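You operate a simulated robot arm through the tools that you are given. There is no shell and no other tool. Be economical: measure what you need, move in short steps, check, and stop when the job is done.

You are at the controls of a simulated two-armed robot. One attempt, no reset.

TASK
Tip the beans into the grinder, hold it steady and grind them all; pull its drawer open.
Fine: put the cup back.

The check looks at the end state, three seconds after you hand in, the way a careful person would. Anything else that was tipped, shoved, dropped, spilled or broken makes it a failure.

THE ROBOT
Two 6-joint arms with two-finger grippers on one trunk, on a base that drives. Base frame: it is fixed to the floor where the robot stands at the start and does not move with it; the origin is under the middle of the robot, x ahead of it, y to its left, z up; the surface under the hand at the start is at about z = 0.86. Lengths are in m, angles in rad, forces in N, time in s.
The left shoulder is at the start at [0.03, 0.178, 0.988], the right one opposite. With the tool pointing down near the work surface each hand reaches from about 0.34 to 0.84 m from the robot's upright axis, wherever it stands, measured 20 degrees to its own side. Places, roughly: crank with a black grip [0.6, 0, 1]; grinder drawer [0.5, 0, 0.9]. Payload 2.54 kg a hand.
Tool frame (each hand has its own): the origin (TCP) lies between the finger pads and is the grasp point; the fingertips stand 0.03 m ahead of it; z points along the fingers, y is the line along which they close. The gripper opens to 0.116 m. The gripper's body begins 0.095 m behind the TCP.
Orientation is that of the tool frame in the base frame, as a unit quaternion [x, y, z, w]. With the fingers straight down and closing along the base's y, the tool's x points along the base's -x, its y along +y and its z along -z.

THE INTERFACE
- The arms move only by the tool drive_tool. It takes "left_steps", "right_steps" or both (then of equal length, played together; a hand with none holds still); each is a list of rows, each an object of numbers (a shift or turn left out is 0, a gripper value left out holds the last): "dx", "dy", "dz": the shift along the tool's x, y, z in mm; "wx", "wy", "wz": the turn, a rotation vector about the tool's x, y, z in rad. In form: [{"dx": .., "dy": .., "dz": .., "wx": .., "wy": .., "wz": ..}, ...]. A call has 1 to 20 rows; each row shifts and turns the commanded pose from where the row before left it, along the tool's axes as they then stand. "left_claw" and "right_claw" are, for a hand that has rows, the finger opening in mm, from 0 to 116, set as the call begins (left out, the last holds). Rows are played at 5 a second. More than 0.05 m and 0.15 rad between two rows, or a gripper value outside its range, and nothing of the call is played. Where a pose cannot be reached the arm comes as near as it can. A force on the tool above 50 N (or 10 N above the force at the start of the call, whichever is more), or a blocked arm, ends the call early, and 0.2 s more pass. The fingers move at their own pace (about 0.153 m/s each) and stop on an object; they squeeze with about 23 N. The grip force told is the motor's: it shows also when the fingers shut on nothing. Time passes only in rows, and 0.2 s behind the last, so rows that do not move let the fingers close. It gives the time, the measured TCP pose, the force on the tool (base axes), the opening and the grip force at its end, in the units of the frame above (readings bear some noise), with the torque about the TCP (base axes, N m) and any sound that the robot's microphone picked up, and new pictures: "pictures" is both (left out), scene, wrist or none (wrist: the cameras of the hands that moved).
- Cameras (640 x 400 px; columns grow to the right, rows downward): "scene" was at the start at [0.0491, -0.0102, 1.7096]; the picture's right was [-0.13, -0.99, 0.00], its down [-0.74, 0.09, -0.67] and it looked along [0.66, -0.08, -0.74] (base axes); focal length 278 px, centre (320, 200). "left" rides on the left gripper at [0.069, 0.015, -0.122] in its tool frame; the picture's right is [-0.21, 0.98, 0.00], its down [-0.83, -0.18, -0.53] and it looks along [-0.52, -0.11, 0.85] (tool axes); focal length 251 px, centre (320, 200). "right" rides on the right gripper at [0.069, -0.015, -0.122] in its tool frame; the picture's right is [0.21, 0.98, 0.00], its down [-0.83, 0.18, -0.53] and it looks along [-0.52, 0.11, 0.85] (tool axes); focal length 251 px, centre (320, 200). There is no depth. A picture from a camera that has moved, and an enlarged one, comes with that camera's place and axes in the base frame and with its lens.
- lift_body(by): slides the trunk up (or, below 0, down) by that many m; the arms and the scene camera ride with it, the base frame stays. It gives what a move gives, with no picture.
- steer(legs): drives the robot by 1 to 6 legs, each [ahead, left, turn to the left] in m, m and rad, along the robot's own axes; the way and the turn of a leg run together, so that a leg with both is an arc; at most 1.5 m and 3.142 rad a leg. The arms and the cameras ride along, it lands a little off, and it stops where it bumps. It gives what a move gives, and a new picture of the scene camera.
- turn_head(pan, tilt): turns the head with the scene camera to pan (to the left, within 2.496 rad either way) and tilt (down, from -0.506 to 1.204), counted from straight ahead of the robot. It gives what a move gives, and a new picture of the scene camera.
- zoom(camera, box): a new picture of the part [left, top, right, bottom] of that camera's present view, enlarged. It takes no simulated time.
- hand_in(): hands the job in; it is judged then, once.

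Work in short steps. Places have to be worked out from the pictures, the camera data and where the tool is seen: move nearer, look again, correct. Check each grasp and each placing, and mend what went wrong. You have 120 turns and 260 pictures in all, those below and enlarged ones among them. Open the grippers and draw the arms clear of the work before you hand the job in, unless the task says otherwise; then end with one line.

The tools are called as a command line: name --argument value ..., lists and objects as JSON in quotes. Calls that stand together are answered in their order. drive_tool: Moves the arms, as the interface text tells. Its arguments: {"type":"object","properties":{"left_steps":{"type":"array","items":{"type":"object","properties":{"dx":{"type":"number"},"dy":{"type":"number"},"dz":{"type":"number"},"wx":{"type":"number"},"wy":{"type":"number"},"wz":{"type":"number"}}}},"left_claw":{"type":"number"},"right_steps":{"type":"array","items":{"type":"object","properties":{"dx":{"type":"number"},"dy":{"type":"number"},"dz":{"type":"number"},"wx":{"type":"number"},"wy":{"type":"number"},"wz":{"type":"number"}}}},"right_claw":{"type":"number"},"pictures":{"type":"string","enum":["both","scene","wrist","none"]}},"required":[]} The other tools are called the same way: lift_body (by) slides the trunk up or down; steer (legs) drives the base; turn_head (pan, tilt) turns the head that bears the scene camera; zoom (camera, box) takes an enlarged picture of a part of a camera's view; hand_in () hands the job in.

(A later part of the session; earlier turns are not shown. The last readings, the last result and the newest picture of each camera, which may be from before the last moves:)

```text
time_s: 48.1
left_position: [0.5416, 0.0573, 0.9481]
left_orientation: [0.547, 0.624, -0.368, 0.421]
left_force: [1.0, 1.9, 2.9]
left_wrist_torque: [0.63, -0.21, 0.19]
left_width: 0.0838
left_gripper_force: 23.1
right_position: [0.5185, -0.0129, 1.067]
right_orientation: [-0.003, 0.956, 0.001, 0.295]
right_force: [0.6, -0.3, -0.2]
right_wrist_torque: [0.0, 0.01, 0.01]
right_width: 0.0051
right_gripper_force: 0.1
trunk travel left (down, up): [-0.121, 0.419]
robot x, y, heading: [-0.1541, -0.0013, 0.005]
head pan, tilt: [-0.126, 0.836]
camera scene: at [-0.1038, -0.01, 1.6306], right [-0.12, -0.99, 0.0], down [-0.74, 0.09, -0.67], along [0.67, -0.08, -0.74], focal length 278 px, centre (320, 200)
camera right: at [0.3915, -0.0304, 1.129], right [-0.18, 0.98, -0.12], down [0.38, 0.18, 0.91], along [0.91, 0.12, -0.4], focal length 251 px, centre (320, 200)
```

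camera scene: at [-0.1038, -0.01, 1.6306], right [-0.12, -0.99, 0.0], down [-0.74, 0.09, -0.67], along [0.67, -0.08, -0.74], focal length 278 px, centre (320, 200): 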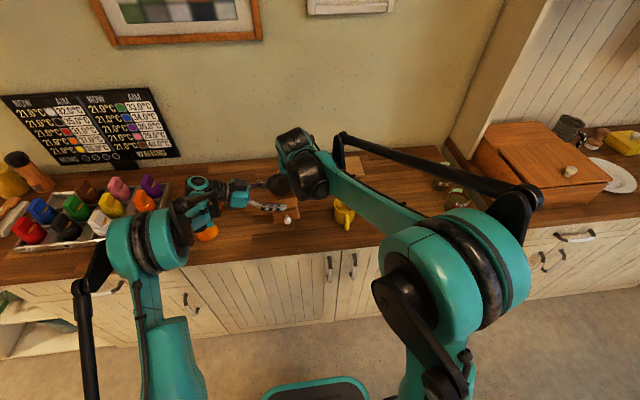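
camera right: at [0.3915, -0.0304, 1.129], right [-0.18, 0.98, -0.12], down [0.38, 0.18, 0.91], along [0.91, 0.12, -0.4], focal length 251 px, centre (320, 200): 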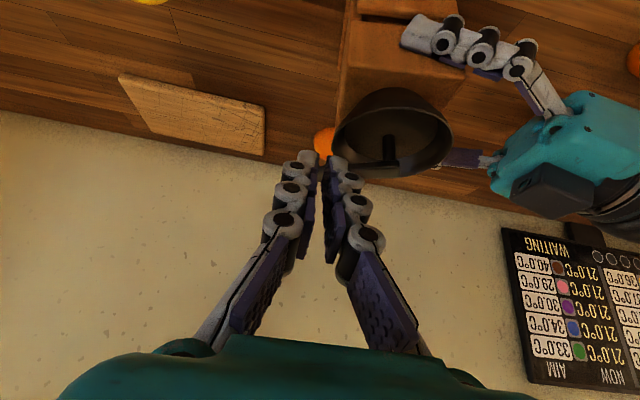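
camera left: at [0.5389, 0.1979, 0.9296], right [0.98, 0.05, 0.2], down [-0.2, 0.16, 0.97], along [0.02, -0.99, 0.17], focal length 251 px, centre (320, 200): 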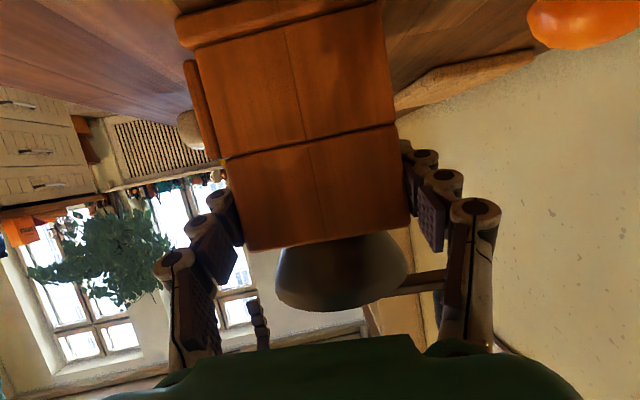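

The pads slipped off the knob when the pull was parallel to them. I look for where the crank stopped.

zoom --camera "right" --box '[240, 60, 480, 260]'

zoom --camera "scene" --box '[240, 120, 360, 220]'

zoom --camera "left" --box '[160, 150, 480, 350]'

```text
2.00 times, centred on (360, 160) of right
camera zoom: at [0.3915, -0.0304, 1.129], right [-0.18, 0.98, -0.12], down [0.38, 0.18, 0.91], along [0.91, 0.12, -0.4], focal length 503 px, centre (240, 280)
```

zoom: 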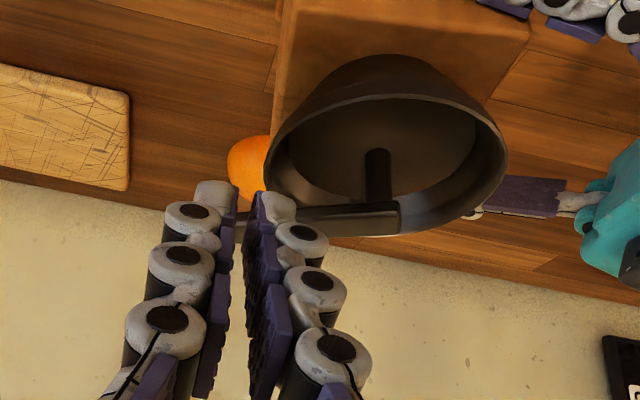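

```text
4.00 times, centred on (300, 170) of scene
camera zoom: at [-0.1038, -0.01, 1.6306], right [-0.12, -0.99, 0.0], down [-0.74, 0.09, -0.67], along [0.67, -0.08, -0.74], focal length 1111 px, centre (400, 320)
```

zoom: 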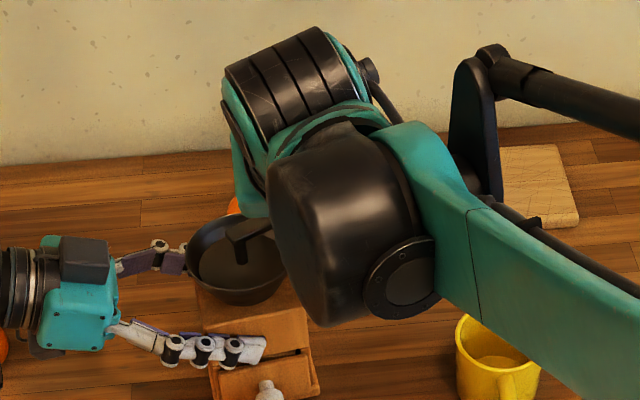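

```text
2.00 times, centred on (320, 250) of left
camera zoom: at [0.5392, 0.198, 0.9292], right [0.98, 0.05, 0.2], down [-0.2, 0.16, 0.97], along [0.02, -0.99, 0.17], focal length 503 px, centre (320, 100)
```

zoom: 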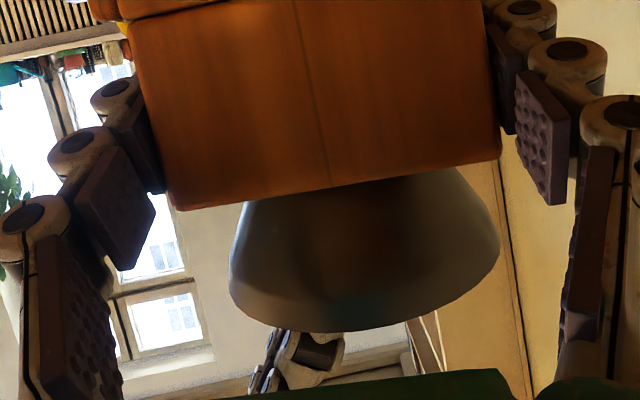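

The crank stopped at about -80° (arm toward -y). Instead of gripping I'll use the closed fingers as a peg that pushes the knob from behind around its circle. I lift and move over to the trailing side.

drive_tool --right_steps '[{"dx": -15.5, "dz": -22.7}, {"dx": -15.5, "dz": -22.7}, {"dx": -26.2, "dy": 2.5, "dz": 17.9}, {"dx": -26.2, "dy": 2.5, "dz": 17.9}, {}]' --right_claw 0

zoom --camera "right" --box '[240, 0, 480, 200]'

zoom --camera "scene" --box '[240, 120, 360, 220]'

```text
time_s: 49.3
left_position: [0.5416, 0.0575, 0.9471]
left_orientation: [0.546, 0.624, -0.369, 0.421]
left_force: [-1.4, -1.4, 0.1]
left_wrist_torque: [0.24, 0.0, 0.03]
left_width: 0.0836
left_gripper_force: 23.2
right_position: [0.5847, -0.0068, 1.1202]
right_orientation: [-0.002, 0.955, 0.0, 0.295]
right_force: [0.2, -0.9, -0.8]
right_wrist_torque: [0.0, 0.01, 0.0]
right_width: 0.0
right_gripper_force: 22.9
trunk travel left (down, up): [-0.121, 0.419]
robot x, y, heading: [-0.1521, 0.0019, 0.005]
head pan, tilt: [-0.126, 0.836]
camera scene: at [-0.1034, -0.0105, 1.6306], right [-0.12, -0.99, 0.0], down [-0.74, 0.09, -0.67], along [0.67, -0.08, -0.74], focal length 278 px, centre (320, 200)
camera right: at [0.4573, -0.0253, 1.181], right [-0.18, 0.98, -0.12], down [0.38, 0.18, 0.91], along [0.91, 0.12, -0.4], focal length 251 px, centre (320, 200)
```

scene: 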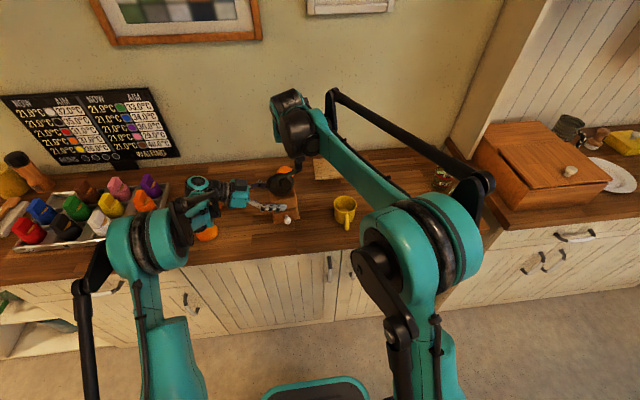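
right: 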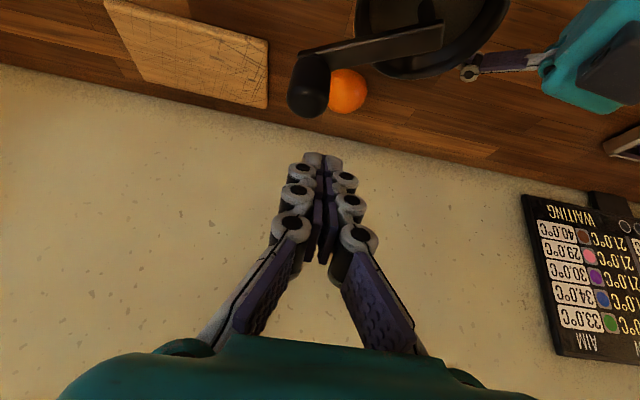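

```text
2.00 times, centred on (360, 100) of right
camera zoom: at [0.4573, -0.0253, 1.181], right [-0.18, 0.98, -0.12], down [0.38, 0.18, 0.91], along [0.91, 0.12, -0.4], focal length 503 px, centre (240, 400)
```

zoom: 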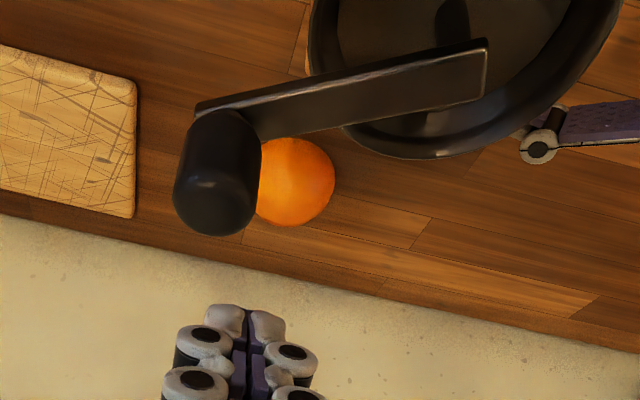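

```text
4.00 times, centred on (300, 170) of scene
camera zoom: at [-0.1034, -0.0105, 1.6306], right [-0.12, -0.99, 0.0], down [-0.74, 0.09, -0.67], along [0.67, -0.08, -0.74], focal length 1111 px, centre (400, 320)
```

zoom: 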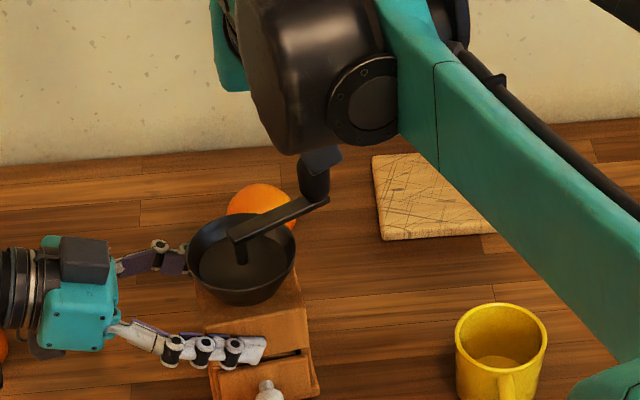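

The knob is at about [0.568,-0.025]. The fitted crank axis is about [0.542,0.034], radius ≈0.063. I move the peg behind the knob at about [0.594,0.0] and descend.

drive_tool --right_steps '[{"dx": -7.7, "dy": 6.8, "dz": 5.2}, {"dx": 15.2, "dz": 22.3}, {"dx": 15.2, "dz": 22.3}, {}]' --pictures "wrist"

```text
time_s: 50.3
left_position: [0.5423, 0.0571, 0.9479]
left_orientation: [0.547, 0.623, -0.37, 0.42]
left_force: [-1.4, -2.1, -0.5]
left_wrist_torque: [0.31, -0.05, -0.06]
left_width: 0.0839
left_gripper_force: 22.8
right_position: [0.5919, -0.0027, 1.0682]
right_orientation: [-0.002, 0.955, 0.001, 0.295]
right_force: [-0.2, 1.1, 0.4]
right_wrist_torque: [-0.02, 0.0, 0.0]
right_width: 0.0
right_gripper_force: 23.5
trunk travel left (down, up): [-0.121, 0.419]
robot x, y, heading: [-0.1541, -0.0041, 0.001]
head pan, tilt: [-0.126, 0.836]
camera right: at [0.4658, -0.0191, 1.1283], right [-0.18, 0.98, -0.12], down [0.38, 0.18, 0.91], along [0.91, 0.12, -0.4], focal length 251 px, centre (320, 200)
```

right: 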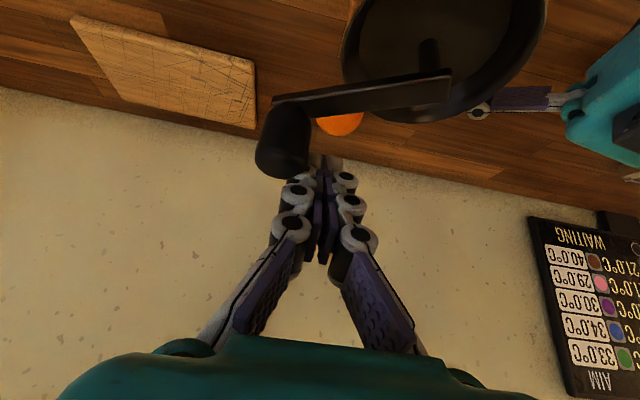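

The peg sits behind the knob. I push clockwise 75°.

drive_tool --right_steps '[{"dx": 2.5, "dy": -2.6, "dz": -1.7}, {"dx": 9.7, "dy": -10.8, "dz": -6.6}, {"dx": 11.7, "dy": -7.4, "dz": -8.0}, {"dx": 12.9, "dy": -3.5, "dz": -8.8}, {"dx": 13.1, "dy": 0.7, "dz": -9.0}, {"dx": 12.6, "dy": 4.8, "dz": -8.6}]' --pictures "wrist"

zoom --camera "scene" --box '[240, 140, 340, 220]'

```text
time_s: 51.7
left_position: [0.5418, 0.0579, 0.9485]
left_orientation: [0.546, 0.624, -0.369, 0.421]
left_force: [-6.8, -3.0, -0.3]
left_wrist_torque: [0.73, -0.34, -0.36]
left_width: 0.0837
left_gripper_force: 23.4
right_position: [0.5151, -0.023, 1.0692]
right_orientation: [-0.003, 0.955, 0.001, 0.295]
right_force: [4.6, 4.8, 5.6]
right_wrist_torque: [0.07, 0.0, -0.08]
right_width: 0.0
right_gripper_force: 22.9
trunk travel left (down, up): [-0.121, 0.419]
robot x, y, heading: [-0.1526, -0.0024, -0.001]
head pan, tilt: [-0.126, 0.836]
camera right: at [0.3882, -0.0395, 1.1307], right [-0.18, 0.98, -0.12], down [0.38, 0.18, 0.91], along [0.91, 0.12, -0.4], focal length 251 px, centre (320, 200)
```

right: 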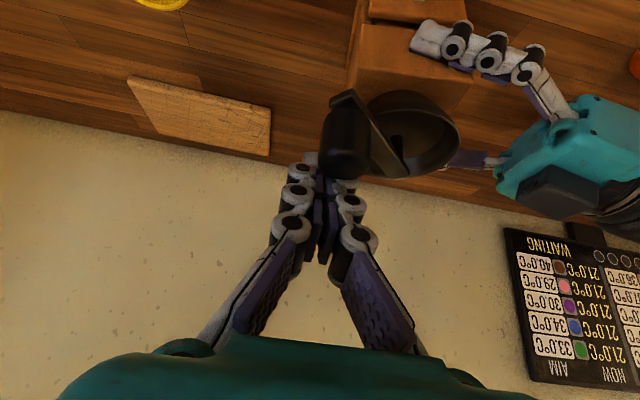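

```text
5.00 times, centred on (290, 180) of scene
camera zoom: at [-0.1038, -0.01, 1.6306], right [-0.12, -0.99, 0.0], down [-0.74, 0.09, -0.67], along [0.67, -0.08, -0.74], focal length 1389 px, centre (470, 300)
```

zoom: 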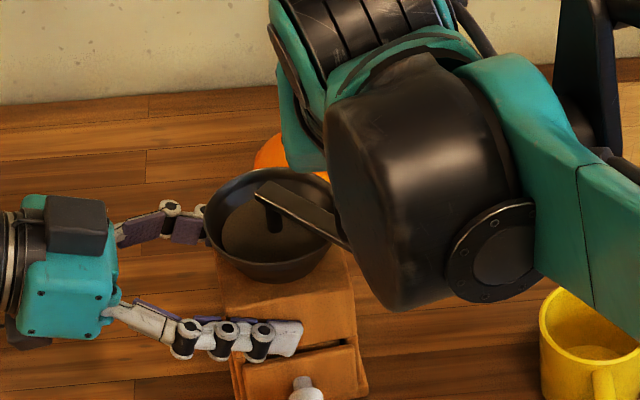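

Pushing works (~8 N). I continue around another 120°.

drive_tool --right_steps '[{"dx": 11.1, "dy": 8.6, "dz": -7.5}, {"dx": 8.9, "dy": 11.8, "dz": -6.1}, {"dx": 6.1, "dy": 14.2, "dz": -4.2}, {"dx": 2.9, "dy": 15.6, "dz": -2.0}, {"dx": -0.6, "dy": 15.9, "dz": 0.4}, {"dx": -4.0, "dy": 15.3, "dz": 2.7}]' --pictures "wrist"

zoom --camera "scene" --box '[220, 140, 320, 220]'

```text
time_s: 53.1
left_position: [0.5432, 0.059, 0.949]
left_orientation: [0.545, 0.624, -0.368, 0.422]
left_force: [-4.7, 12.2, 9.2]
left_wrist_torque: [0.1, -0.55, -0.51]
left_width: 0.0855
left_gripper_force: 22.5
right_position: [0.4819, 0.0584, 1.0684]
right_orientation: [0.0, 0.956, 0.0, 0.294]
right_force: [8.4, -7.0, 2.1]
right_wrist_torque: [-0.04, -0.03, -0.12]
right_width: 0.0
right_gripper_force: 22.9
trunk travel left (down, up): [-0.121, 0.419]
robot x, y, heading: [-0.1512, 0.0016, 0.004]
head pan, tilt: [-0.126, 0.836]
camera right: at [0.3554, 0.0416, 1.1289], right [-0.18, 0.98, -0.12], down [0.38, 0.18, 0.91], along [0.91, 0.12, -0.4], focal length 251 px, centre (320, 200)
```

right: 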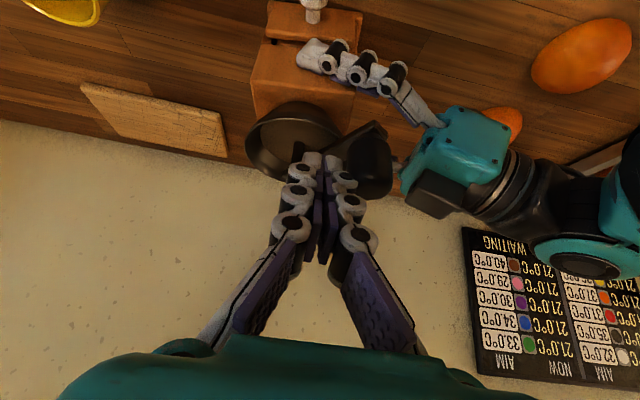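

```text
5.00 times, centred on (270, 180) of scene
camera zoom: at [-0.1045, -0.0097, 1.6308], right [-0.12, -0.99, 0.0], down [-0.74, 0.09, -0.67], along [0.67, -0.08, -0.74], focal length 1389 px, centre (570, 300)
```

zoom: 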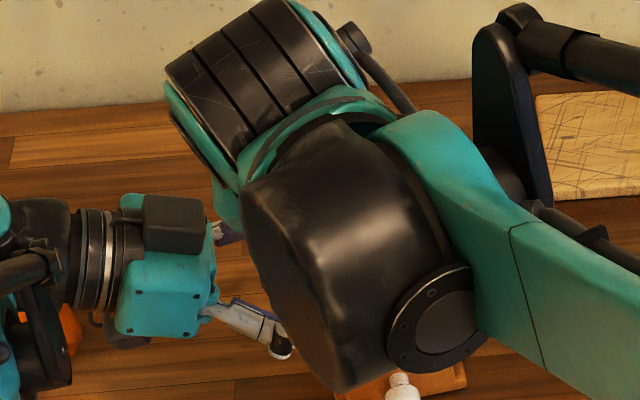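

Still pushing, with a slight outward component. I continue carefully past the left side.

drive_tool --right_steps '[{"dx": -7.1, "dy": 13.4, "dz": 4.8}, {"dx": -9.7, "dy": 10.8, "dz": 6.6}, {"dx": -11.7, "dy": 7.4, "dz": 8.0}]' --pictures "wrist"

zoom --camera "right" --box '[220, 60, 460, 260]'

```text
time_s: 53.9
left_position: [0.5424, 0.0584, 0.9463]
left_orientation: [0.546, 0.624, -0.368, 0.42]
left_force: [3.2, 7.4, -2.1]
left_wrist_torque: [-0.23, 0.11, -0.25]
left_width: 0.0844
left_gripper_force: 22.7
right_position: [0.5175, 0.0913, 1.0688]
right_orientation: [-0.002, 0.956, 0.001, 0.295]
right_force: [0.9, -4.9, 0.6]
right_wrist_torque: [-0.06, 0.05, -0.05]
right_width: 0.0002
right_gripper_force: 22.8
trunk travel left (down, up): [-0.121, 0.419]
robot x, y, heading: [-0.1507, -0.002, 0.002]
head pan, tilt: [-0.126, 0.836]
camera right: at [0.3913, 0.0745, 1.1307], right [-0.18, 0.98, -0.12], down [0.38, 0.18, 0.91], along [0.91, 0.12, -0.4], focal length 251 px, centre (320, 200)
```

right: 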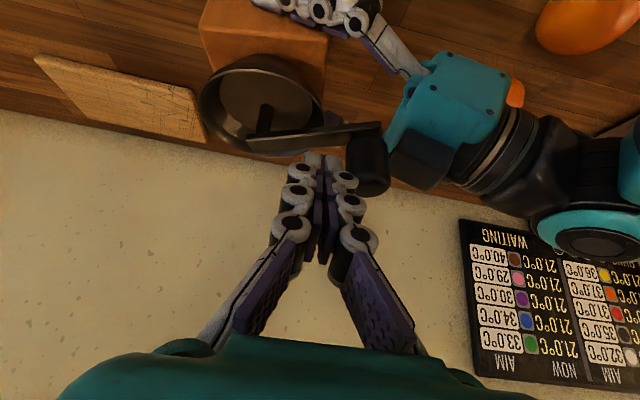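

```text
2.00 times, centred on (340, 160) of right
camera zoom: at [0.3913, 0.0745, 1.1307], right [-0.18, 0.98, -0.12], down [0.38, 0.18, 0.91], along [0.91, 0.12, -0.4], focal length 503 px, centre (280, 280)
```

zoom: 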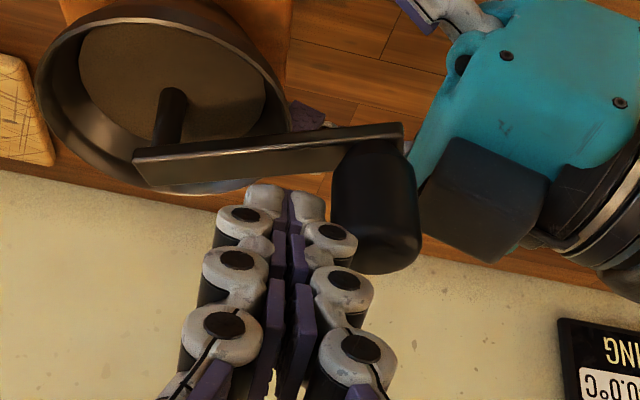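

The knob now points left. I check through the left camera whether the grinder slipped in the grip.

zoom --camera "left" --box '[0, 0, 640, 400]'

zoom --camera "scene" --box '[220, 140, 320, 220]'

```text
1.00 times, centred on (320, 200) of left (not enlarged: the box is as wide or as high as the picture)
camera zoom: at [0.5396, 0.1979, 0.9284], right [0.98, 0.05, 0.2], down [-0.2, 0.16, 0.97], along [0.02, -0.99, 0.17], focal length 251 px, centre (320, 200)
```

zoom: 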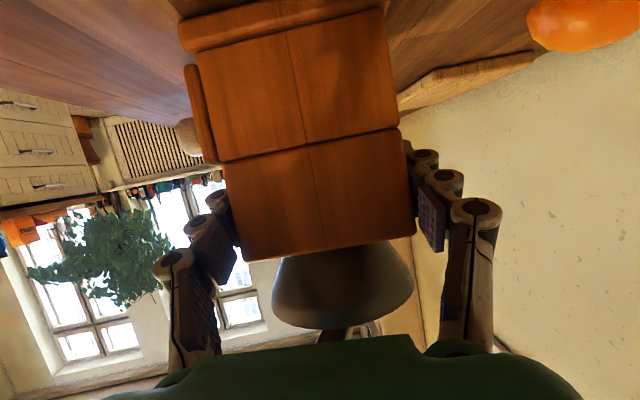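

```text
5.00 times, centred on (270, 180) of scene
camera zoom: at [-0.1028, -0.0098, 1.6305], right [-0.12, -0.99, 0.0], down [-0.74, 0.09, -0.67], along [0.66, -0.08, -0.74], focal length 1389 px, centre (570, 300)
```

zoom: 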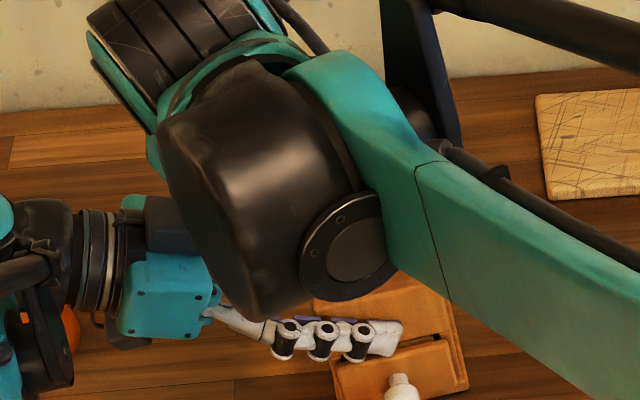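

The grinder slid ~6 mm toward the left hand, because my peg ran inside the radius and pushed outward. I reposition the peg to the -x side of the knob at the proper radius and look.

drive_tool --right_steps '[{"dx": 18.2, "dy": -4, "dz": -12.4}, {"dx": 4, "dy": 14, "dz": -2.7}, {}]' --pictures "wrist"

zoom --camera "right" --box '[220, 40, 460, 240]'

```text
time_s: 54.7
left_position: [0.5422, 0.0571, 0.948]
left_orientation: [0.546, 0.624, -0.369, 0.421]
left_force: [0.7, 7.5, 5.2]
left_wrist_torque: [-0.06, 0.02, -0.29]
left_width: 0.084
left_gripper_force: 23.3
right_position: [0.4892, 0.0996, 1.0697]
right_orientation: [-0.003, 0.955, 0.001, 0.296]
right_force: [0.9, -6.5, -1.2]
right_wrist_torque: [-0.06, -0.02, -0.16]
right_width: 0.0
right_gripper_force: 22.6
trunk travel left (down, up): [-0.121, 0.419]
robot x, y, heading: [-0.1523, 0.0036, 0.003]
head pan, tilt: [-0.126, 0.836]
camera right: at [0.3629, 0.0827, 1.1309], right [-0.18, 0.98, -0.12], down [0.38, 0.18, 0.91], along [0.91, 0.12, -0.4], focal length 251 px, centre (320, 200)
```

right: 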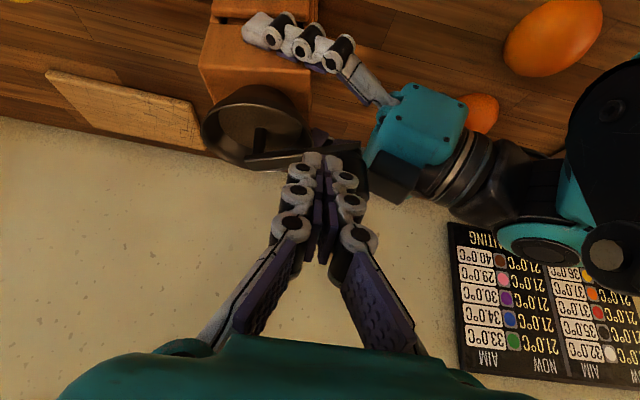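

```text
2.00 times, centred on (340, 140) of right
camera zoom: at [0.3629, 0.0827, 1.1309], right [-0.18, 0.98, -0.12], down [0.38, 0.18, 0.91], along [0.91, 0.12, -0.4], focal length 503 px, centre (280, 320)
```

zoom: 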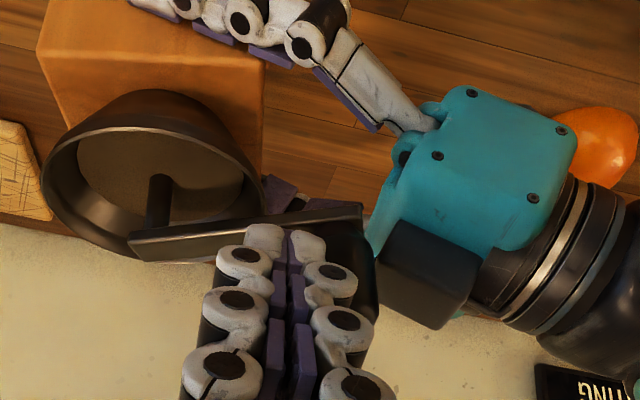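

Still rubbing its side. I back off a bit more and step further left before pushing forward.

drive_tool --right_steps '[{"dx": 10, "dy": -5, "dz": -6.8}, {"dx": 3, "dy": 13, "dz": -2}, {}]' --pictures "wrist"

zoom --camera "right" --box '[220, 40, 460, 240]'

```text
time_s: 55.5
left_position: [0.5422, 0.0577, 0.9491]
left_orientation: [0.547, 0.623, -0.369, 0.42]
left_force: [1.6, -1.3, 3.4]
left_wrist_torque: [0.27, -0.29, -0.01]
left_width: 0.0835
left_gripper_force: 22.2
right_position: [0.4762, 0.1083, 1.0701]
right_orientation: [-0.002, 0.955, 0.001, 0.295]
right_force: [-0.4, 0.5, 0.7]
right_wrist_torque: [0.02, 0.01, -0.05]
right_width: 0.0002
right_gripper_force: 22.8
trunk travel left (down, up): [-0.121, 0.419]
robot x, y, heading: [-0.1522, 0.0018, 0.004]
head pan, tilt: [-0.126, 0.836]
camera right: at [0.3484, 0.0907, 1.1305], right [-0.18, 0.98, -0.12], down [0.38, 0.18, 0.91], along [0.91, 0.12, -0.4], focal length 251 px, centre (320, 200)
```

right: 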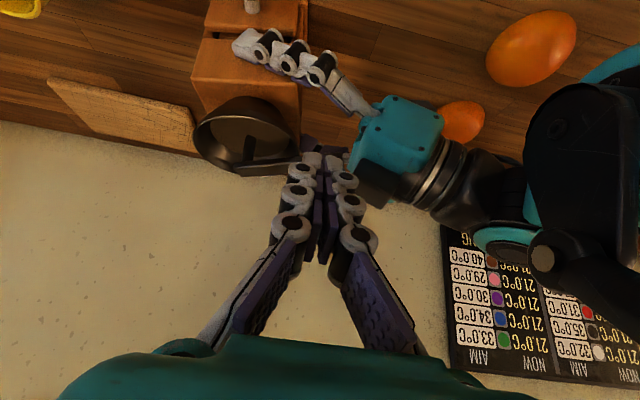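

```text
2.00 times, centred on (340, 140) of right
camera zoom: at [0.3484, 0.0907, 1.1305], right [-0.18, 0.98, -0.12], down [0.38, 0.18, 0.91], along [0.91, 0.12, -0.4], focal length 503 px, centre (280, 320)
```

zoom: 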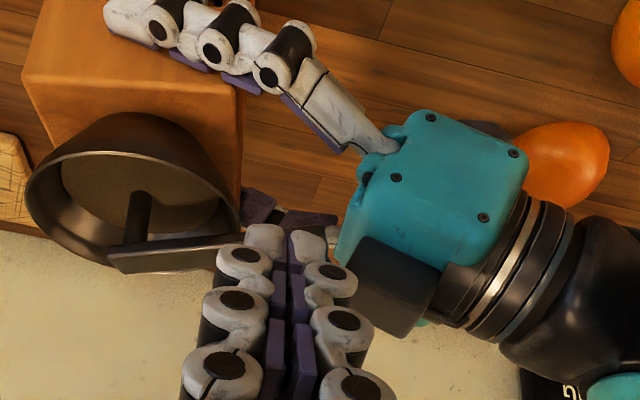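

Clear contact now: the peg is directly behind the knob in x. I push forward (+x) along the top-left of the circle.

drive_tool --right_steps '[{"dx": -16.5, "dy": 0, "dz": 11.3}, {"dx": -14, "dy": -2, "dz": 9.6}, {"dx": -12.4, "dy": -1, "dz": 8.5}, {"dx": -13.2, "dy": 2, "dz": 9}]' --pictures "wrist"

zoom --camera "right" --box '[200, 0, 440, 200]'

```text
time_s: 56.5
left_position: [0.5428, 0.0597, 0.9487]
left_orientation: [0.545, 0.625, -0.367, 0.421]
left_force: [6.9, 11.3, 5.2]
left_wrist_torque: [-0.58, 0.48, -0.18]
left_width: 0.084
left_gripper_force: 23.4
right_position: [0.5455, 0.1053, 1.0688]
right_orientation: [-0.001, 0.955, 0.0, 0.295]
right_force: [-8.3, -10.8, -3.3]
right_wrist_torque: [-0.19, 0.13, -0.16]
right_width: 0.0
right_gripper_force: 22.5
trunk travel left (down, up): [-0.121, 0.419]
robot x, y, heading: [-0.1522, -0.0, 0.004]
head pan, tilt: [-0.126, 0.836]
camera right: at [0.4173, 0.0899, 1.1313], right [-0.18, 0.98, -0.12], down [0.38, 0.18, 0.91], along [0.91, 0.12, -0.4], focal length 251 px, centre (320, 200)
```

right: 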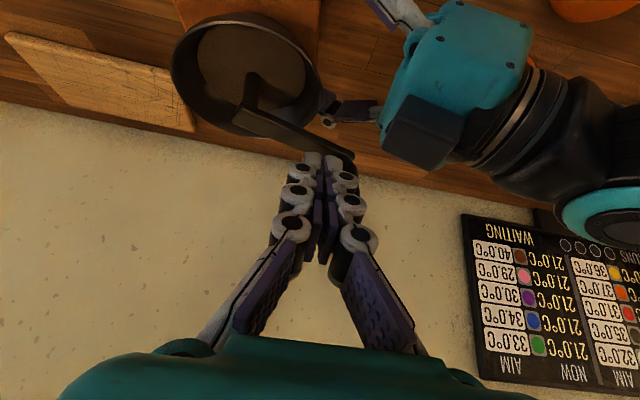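

```text
2.00 times, centred on (320, 100) of right
camera zoom: at [0.4173, 0.0899, 1.1313], right [-0.18, 0.98, -0.12], down [0.38, 0.18, 0.91], along [0.91, 0.12, -0.4], focal length 503 px, centre (320, 400)
```

zoom: 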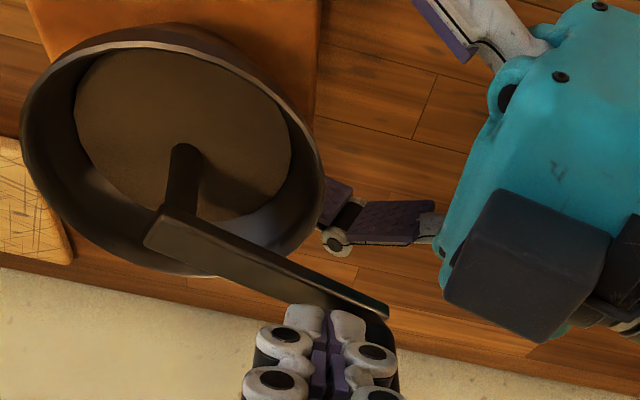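

The bowl centre now looks nearer [0.541,0.054], and the peg was inside the circle again. I back off, raise 8 mm to clear the left hand's box, and come round to the outer radius behind the knob.

drive_tool --right_steps '[{"dx": 2.1, "dy": -4, "dz": -11.1}, {"dx": 5, "dy": 8, "dz": -3.4}, {"dx": 0, "dy": 9, "dz": 0}, {}]' --pictures "wrist"

zoom --camera "right" --box '[160, 0, 400, 200]'

zoom --camera "left" --box '[0, 0, 640, 400]'

```text
time_s: 57.5
left_position: [0.5425, 0.0561, 0.9469]
left_orientation: [0.546, 0.624, -0.369, 0.42]
left_force: [-1.1, -1.4, -6.6]
left_wrist_torque: [0.12, -0.01, 0.0]
left_width: 0.0839
left_gripper_force: 22.6
right_position: [0.5308, 0.1188, 1.0788]
right_orientation: [-0.002, 0.955, 0.001, 0.296]
right_force: [0.4, 0.0, -0.2]
right_wrist_torque: [-0.01, 0.01, 0.03]
right_width: 0.0001
right_gripper_force: 23.1
trunk travel left (down, up): [-0.121, 0.419]
robot x, y, heading: [-0.1556, -0.0016, 0.002]
head pan, tilt: [-0.126, 0.836]
camera right: at [0.4042, 0.1031, 1.1399], right [-0.18, 0.98, -0.12], down [0.38, 0.18, 0.91], along [0.91, 0.12, -0.4], focal length 251 px, centre (320, 200)
```

right: 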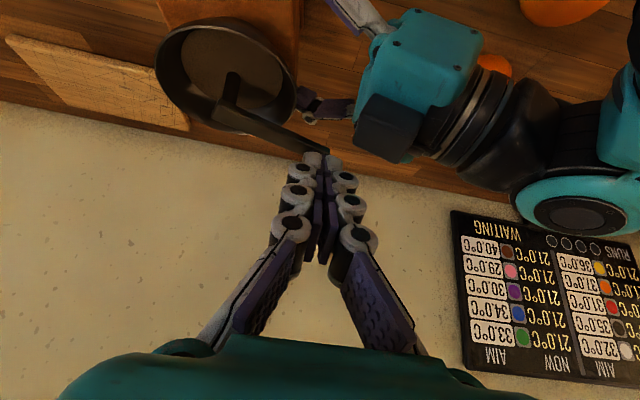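

```text
2.00 times, centred on (280, 100) of right
camera zoom: at [0.4042, 0.1031, 1.1399], right [-0.18, 0.98, -0.12], down [0.38, 0.18, 0.91], along [0.91, 0.12, -0.4], focal length 503 px, centre (400, 400)
```

zoom: 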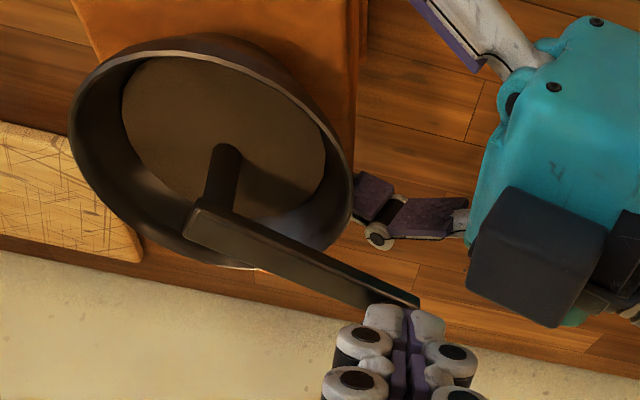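

```text
1.00 times, centred on (320, 200) of left (not enlarged: the box is as wide or as high as the picture)
camera zoom: at [0.5393, 0.1973, 0.9287], right [0.98, 0.05, 0.2], down [-0.2, 0.16, 0.97], along [0.01, -0.99, 0.17], focal length 251 px, centre (320, 200)
```

zoom: 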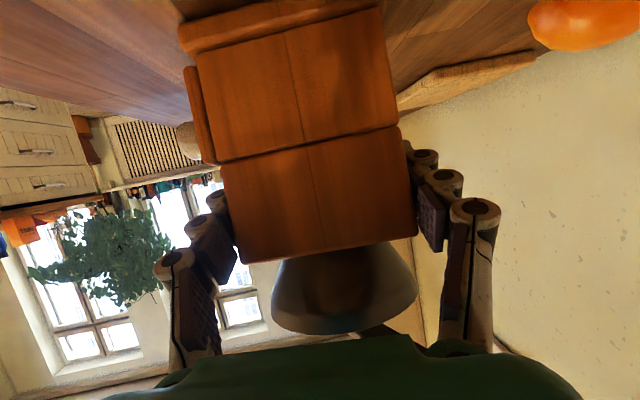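

Reconciling views: crank centre ≈[0.543,0.047], knob radius 0.062, knob now near +88°. The peg sits just behind it, and I push on with the corrected circle.

drive_tool --right_steps '[{"dx": -10.1, "dy": -5.8, "dz": 6.9}, {"dx": -14, "dy": -2.3, "dz": 9.6}, {"dx": -13.2, "dy": -6.7, "dz": 9}, {"dx": -11.3, "dy": -10.3, "dz": 7.7}]' --pictures "wrist"

zoom --camera "right" --box '[160, 0, 400, 200]'

```text
time_s: 58.4
left_position: [0.546, 0.0588, 0.9511]
left_orientation: [0.542, 0.626, -0.366, 0.424]
left_force: [9.6, 1.0, 4.7]
left_wrist_torque: [-0.42, 0.41, -0.24]
left_width: 0.0848
left_gripper_force: 22.8
right_position: [0.5787, 0.1011, 1.078]
right_orientation: [-0.001, 0.956, 0.0, 0.294]
right_force: [-7.1, -4.1, 9.9]
right_wrist_torque: [-0.11, -0.13, -0.11]
right_width: 0.0
right_gripper_force: 22.8
trunk travel left (down, up): [-0.121, 0.419]
robot x, y, heading: [-0.1529, 0.0027, 0.003]
head pan, tilt: [-0.126, 0.836]
stopped in row 4 (left hand): the force on the tool passed its limit at 52 N (the readings are from after the stop); the commanded pose is now the measured one
camera right: at [0.4517, 0.0854, 1.141], right [-0.18, 0.98, -0.12], down [0.38, 0.18, 0.91], along [0.91, 0.12, -0.41], focal length 251 px, centre (320, 200)
```

right: 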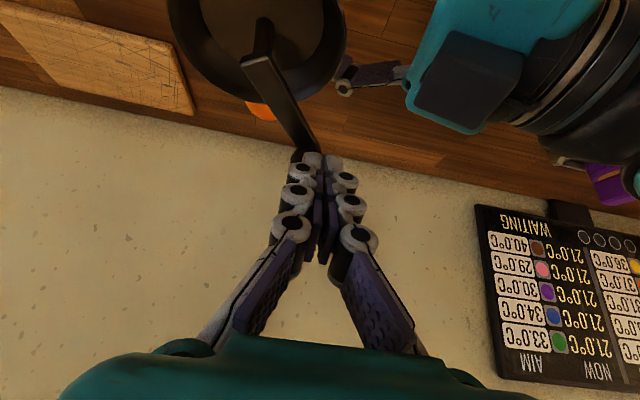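

```text
2.00 times, centred on (280, 100) of right
camera zoom: at [0.4517, 0.0854, 1.141], right [-0.18, 0.98, -0.12], down [0.38, 0.18, 0.91], along [0.91, 0.12, -0.41], focal length 503 px, centre (400, 400)
```

zoom: 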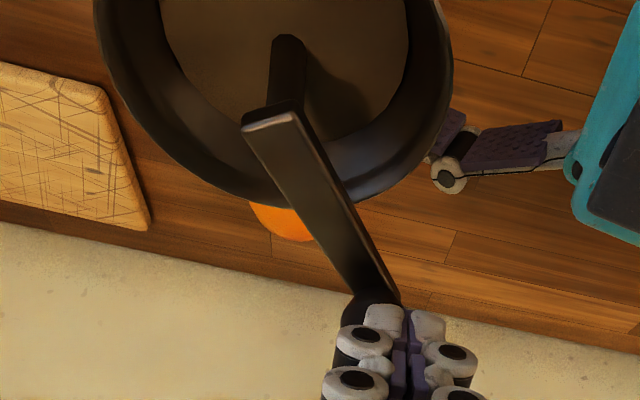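

The left hand felt a spike. I look at the whole scene before going on.

zoom --camera "scene" --box '[160, 80, 400, 230]'

zoom --camera "left" --box '[0, 0, 640, 400]'

```text
2.67 times, centred on (280, 155) of scene
camera zoom: at [-0.1053, -0.0108, 1.6307], right [-0.12, -0.99, 0.0], down [-0.74, 0.09, -0.67], along [0.67, -0.08, -0.74], focal length 741 px, centre (427, 320)
```

zoom: 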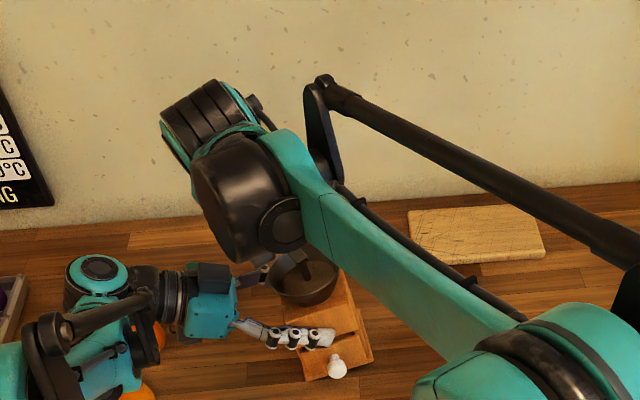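

```text
1.00 times, centred on (320, 200) of left (not enlarged: the box is as wide or as high as the picture)
camera zoom: at [0.5405, 0.1994, 0.931], right [0.98, 0.06, 0.2], down [-0.21, 0.16, 0.96], along [0.03, -0.99, 0.17], focal length 251 px, centre (320, 200)
```

zoom: 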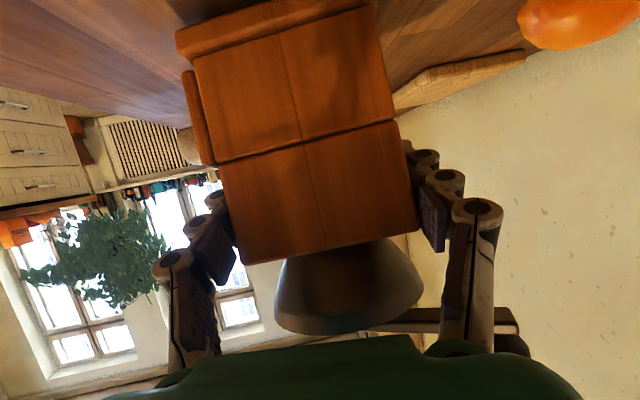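

The grinder yawed a bit in the grip because the tilted peg pushes off-line. A better method: stand closer so the right hand can point straight down, and cage the knob with the hand yawing along with the crank. First I lift the right hand clear.

drive_tool --right_steps '[{"dx": -5, "dy": 6, "dz": -20}, {"dx": -10, "dy": 0, "dz": -35}, {"dx": -10, "dy": -20, "dz": -40}, {"dx": 0, "dy": -40, "dz": -25}, {"dx": 0, "dy": -40, "dz": 0}, {"dx": 0, "dy": -40, "dz": 0}]'

zoom --camera "scene" --box '[230, 140, 330, 220]'

```text
time_s: 59.8
left_position: [0.5471, 0.0587, 0.948]
left_orientation: [0.542, 0.627, -0.366, 0.423]
left_force: [-1.6, -0.9, -5.2]
left_wrist_torque: [0.0, -0.1, -0.03]
left_width: 0.0838
left_gripper_force: 22.4
right_position: [0.5333, -0.0311, 1.1955]
right_orientation: [-0.001, 0.956, 0.0, 0.294]
right_force: [0.8, 0.2, -0.6]
right_wrist_torque: [0.01, 0.03, 0.01]
right_width: 0.0001
right_gripper_force: 22.5
trunk travel left (down, up): [-0.121, 0.419]
robot x, y, heading: [-0.1526, 0.0015, 0.002]
head pan, tilt: [-0.126, 0.836]
camera scene: at [-0.1027, -0.0112, 1.6305], right [-0.12, -0.99, 0.0], down [-0.74, 0.09, -0.67], along [0.66, -0.08, -0.74], focal length 278 px, centre (320, 200)
camera right: at [0.4065, -0.0478, 1.2571], right [-0.18, 0.98, -0.12], down [0.38, 0.18, 0.91], along [0.91, 0.12, -0.41], focal length 251 px, centre (320, 200)
```

scene: 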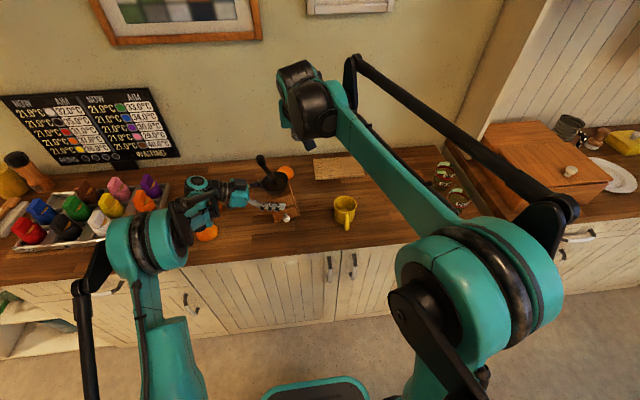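
right: 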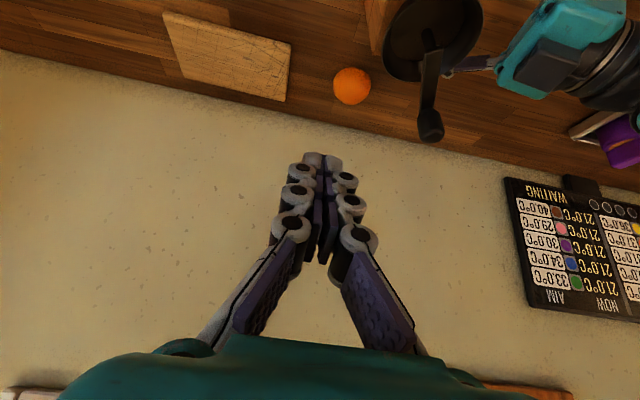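

```text
5.00 times, centred on (280, 180) of scene
camera zoom: at [-0.1027, -0.0112, 1.6305], right [-0.12, -0.99, 0.0], down [-0.74, 0.09, -0.67], along [0.66, -0.08, -0.74], focal length 1389 px, centre (520, 300)
```

zoom: 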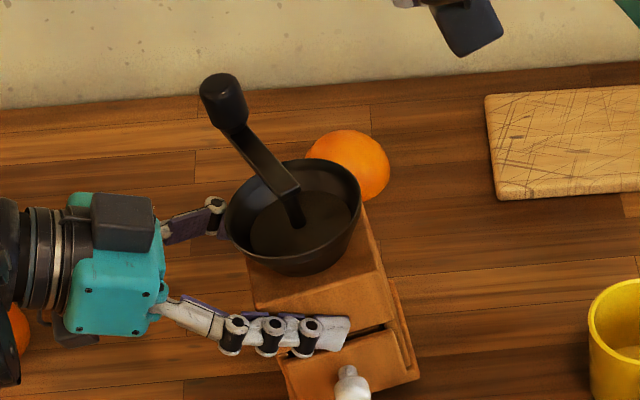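

The grinder appears slightly rolled toward the left hand. I bring the right camera round to the front for a level look at its base before releasing.

drive_tool --right_steps '[{"dx": 36, "dy": -6, "dz": -1.6}, {"dx": 36, "dy": -6, "dz": -1.6}, {"dx": 36, "dy": -6, "dz": -1.6}, {"dx": 36, "dy": -6, "dz": -1.6}, {"dx": 36, "dy": -6, "dz": -1.6}]' --pictures "none"

zoom --camera "right" --box '[270, 50, 510, 200]'

```text
time_s: 61.0
left_position: [0.5468, 0.0583, 0.9496]
left_orientation: [0.542, 0.626, -0.367, 0.424]
left_force: [0.1, -0.1, -8.4]
left_wrist_torque: [0.12, 0.03, 0.0]
left_width: 0.0837
left_gripper_force: 22.8
right_position: [0.3787, -0.061, 1.0972]
right_orientation: [-0.003, 0.956, 0.001, 0.294]
right_force: [0.3, -0.4, 0.0]
right_wrist_torque: [0.01, 0.02, 0.01]
right_width: 0.0
right_gripper_force: 22.9
trunk travel left (down, up): [-0.121, 0.419]
robot x, y, heading: [-0.1536, -0.0025, 0.006]
head pan, tilt: [-0.126, 0.836]
```

```text
2.67 times, centred on (390, 125) of right
camera zoom: at [0.2519, -0.0783, 1.1583], right [-0.18, 0.98, -0.12], down [0.38, 0.18, 0.91], along [0.91, 0.12, -0.41], focal length 670 px, centre (133, 400)
```

zoom: 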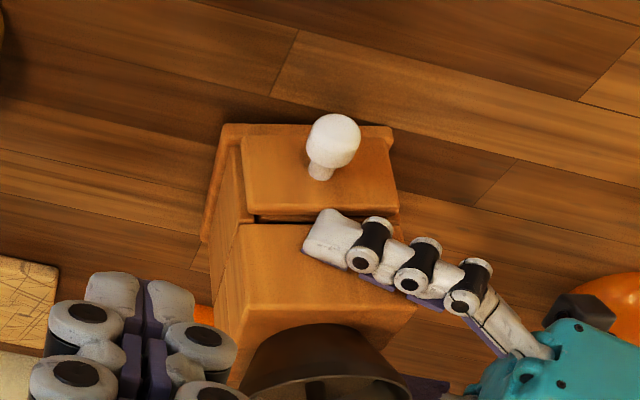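

The grinder is rolled ~7° toward the left hand, with its right base edge lifted. I rotate the left hand to set it back flat while it's still gripped.

drive_tool --left_steps '[{"wy": 0.03, "dz": 2.7, "dy": -0.3}, {"wy": 0.03, "dz": 2.7, "dy": -0.3}, {"wy": 0.03, "dz": 2.7, "dy": -0.3}, {"wy": 0.03, "dz": 2.7, "dy": -0.3}, {}]' --pictures "none"

zoom --camera "right" --box '[270, 50, 510, 200]'

zoom --camera "scene" --box '[230, 140, 330, 220]'

```text
time_s: 62.2
left_position: [0.5465, 0.0487, 0.9455]
left_orientation: [0.563, 0.651, -0.333, 0.385]
left_force: [1.6, -1.3, -4.8]
left_wrist_torque: [0.19, -0.16, -0.07]
left_width: 0.0837
left_gripper_force: 23.3
right_position: [0.3789, -0.0616, 1.0959]
right_orientation: [-0.002, 0.956, 0.001, 0.294]
right_force: [0.0, 0.0, 0.4]
right_wrist_torque: [0.0, -0.01, -0.03]
right_width: 0.0
right_gripper_force: 23.0
trunk travel left (down, up): [-0.121, 0.419]
robot x, y, heading: [-0.1491, -0.0013, 0.007]
head pan, tilt: [-0.126, 0.836]
```

```text
2.67 times, centred on (390, 125) of right
camera zoom: at [0.2527, -0.078, 1.1585], right [-0.18, 0.98, -0.12], down [0.38, 0.18, 0.91], along [0.91, 0.12, -0.41], focal length 670 px, centre (133, 400)
```

zoom: 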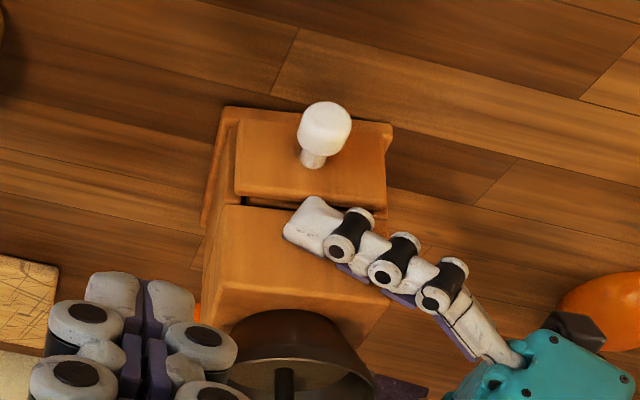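

```text
5.00 times, centred on (280, 180) of scene
camera zoom: at [-0.103, -0.0104, 1.6306], right [-0.12, -0.99, 0.0], down [-0.74, 0.09, -0.67], along [0.66, -0.08, -0.74], focal length 1389 px, centre (520, 300)
```

zoom: 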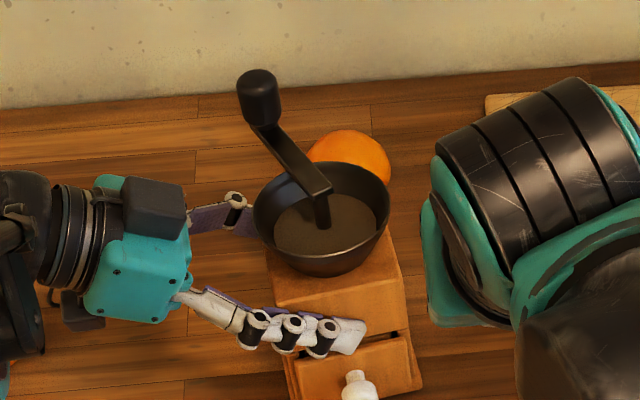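

It's flat again. I lower 3 mm, open the left hand and retreat up and left.

drive_tool --left_steps '[{"dx": 2.6, "dz": 1.5}, {}]' --pictures "none"

drive_tool --left_claw 116 --left_steps '[{}, {}, {"dz": -30}, {"dz": -35}, {"dz": -35}, {"dz": -35}, {"dx": -35, "dz": -19}, {"dx": -35, "dz": -19}, {"dx": -35, "dz": -19}]' --pictures "scene"

zoom --camera "right" --box '[270, 50, 510, 200]'

zoom --camera "scene" --box '[230, 140, 330, 220]'

```text
time_s: 62.8
left_position: [0.5459, 0.0486, 0.9428]
left_orientation: [0.563, 0.65, -0.333, 0.386]
left_force: [4.0, -5.4, 11.7]
left_wrist_torque: [0.33, -0.12, -0.01]
left_width: 0.0838
left_gripper_force: 23.1
right_position: [0.3784, -0.0614, 1.0977]
right_orientation: [-0.002, 0.956, 0.0, 0.295]
right_force: [-0.2, -0.3, 0.2]
right_wrist_torque: [0.01, 0.01, -0.01]
right_width: 0.0001
right_gripper_force: 22.5
trunk travel left (down, up): [-0.121, 0.419]
robot x, y, heading: [-0.1517, 0.0053, 0.004]
head pan, tilt: [-0.126, 0.836]
```

```text
time_s: 64.8
left_position: [0.5269, 0.1663, 1.127]
left_orientation: [0.564, 0.651, -0.333, 0.385]
left_force: [0.0, 0.5, 0.7]
left_wrist_torque: [-0.01, 0.0, 0.02]
left_width: 0.1156
left_gripper_force: 0.1
right_position: [0.3785, -0.0614, 1.0978]
right_orientation: [-0.001, 0.956, 0.0, 0.295]
right_force: [-0.2, -0.3, -0.1]
right_wrist_torque: [0.0, -0.01, 0.03]
right_width: 0.0003
right_gripper_force: 23.3
trunk travel left (down, up): [-0.121, 0.419]
robot x, y, heading: [-0.1517, -0.0042, 0.004]
head pan, tilt: [-0.126, 0.836]
camera scene: at [-0.1046, -0.0109, 1.6307], right [-0.12, -0.99, 0.0], down [-0.74, 0.09, -0.67], along [0.67, -0.08, -0.74], focal length 278 px, centre (320, 200)
```

scene: 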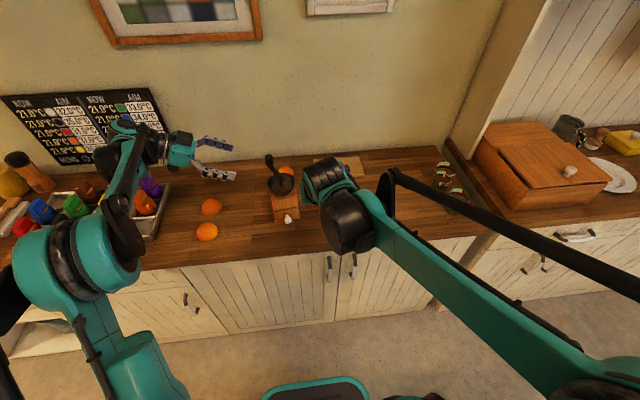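

```text
2.67 times, centred on (390, 125) of right
camera zoom: at [0.2516, -0.0784, 1.1589], right [-0.18, 0.98, -0.12], down [0.38, 0.18, 0.91], along [0.91, 0.12, -0.41], focal length 670 px, centre (133, 400)
```

zoom: 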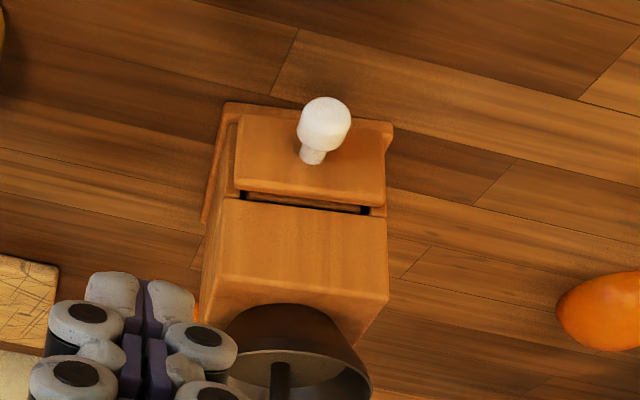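

```text
5.00 times, centred on (280, 180) of scene
camera zoom: at [-0.1046, -0.0109, 1.6307], right [-0.12, -0.99, 0.0], down [-0.74, 0.09, -0.67], along [0.67, -0.08, -0.74], focal length 1389 px, centre (520, 300)
```

zoom: 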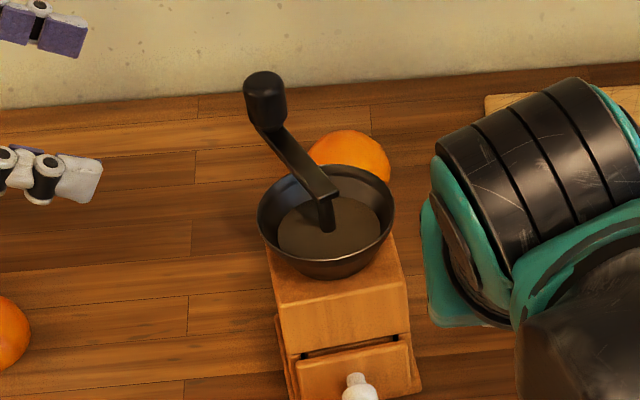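

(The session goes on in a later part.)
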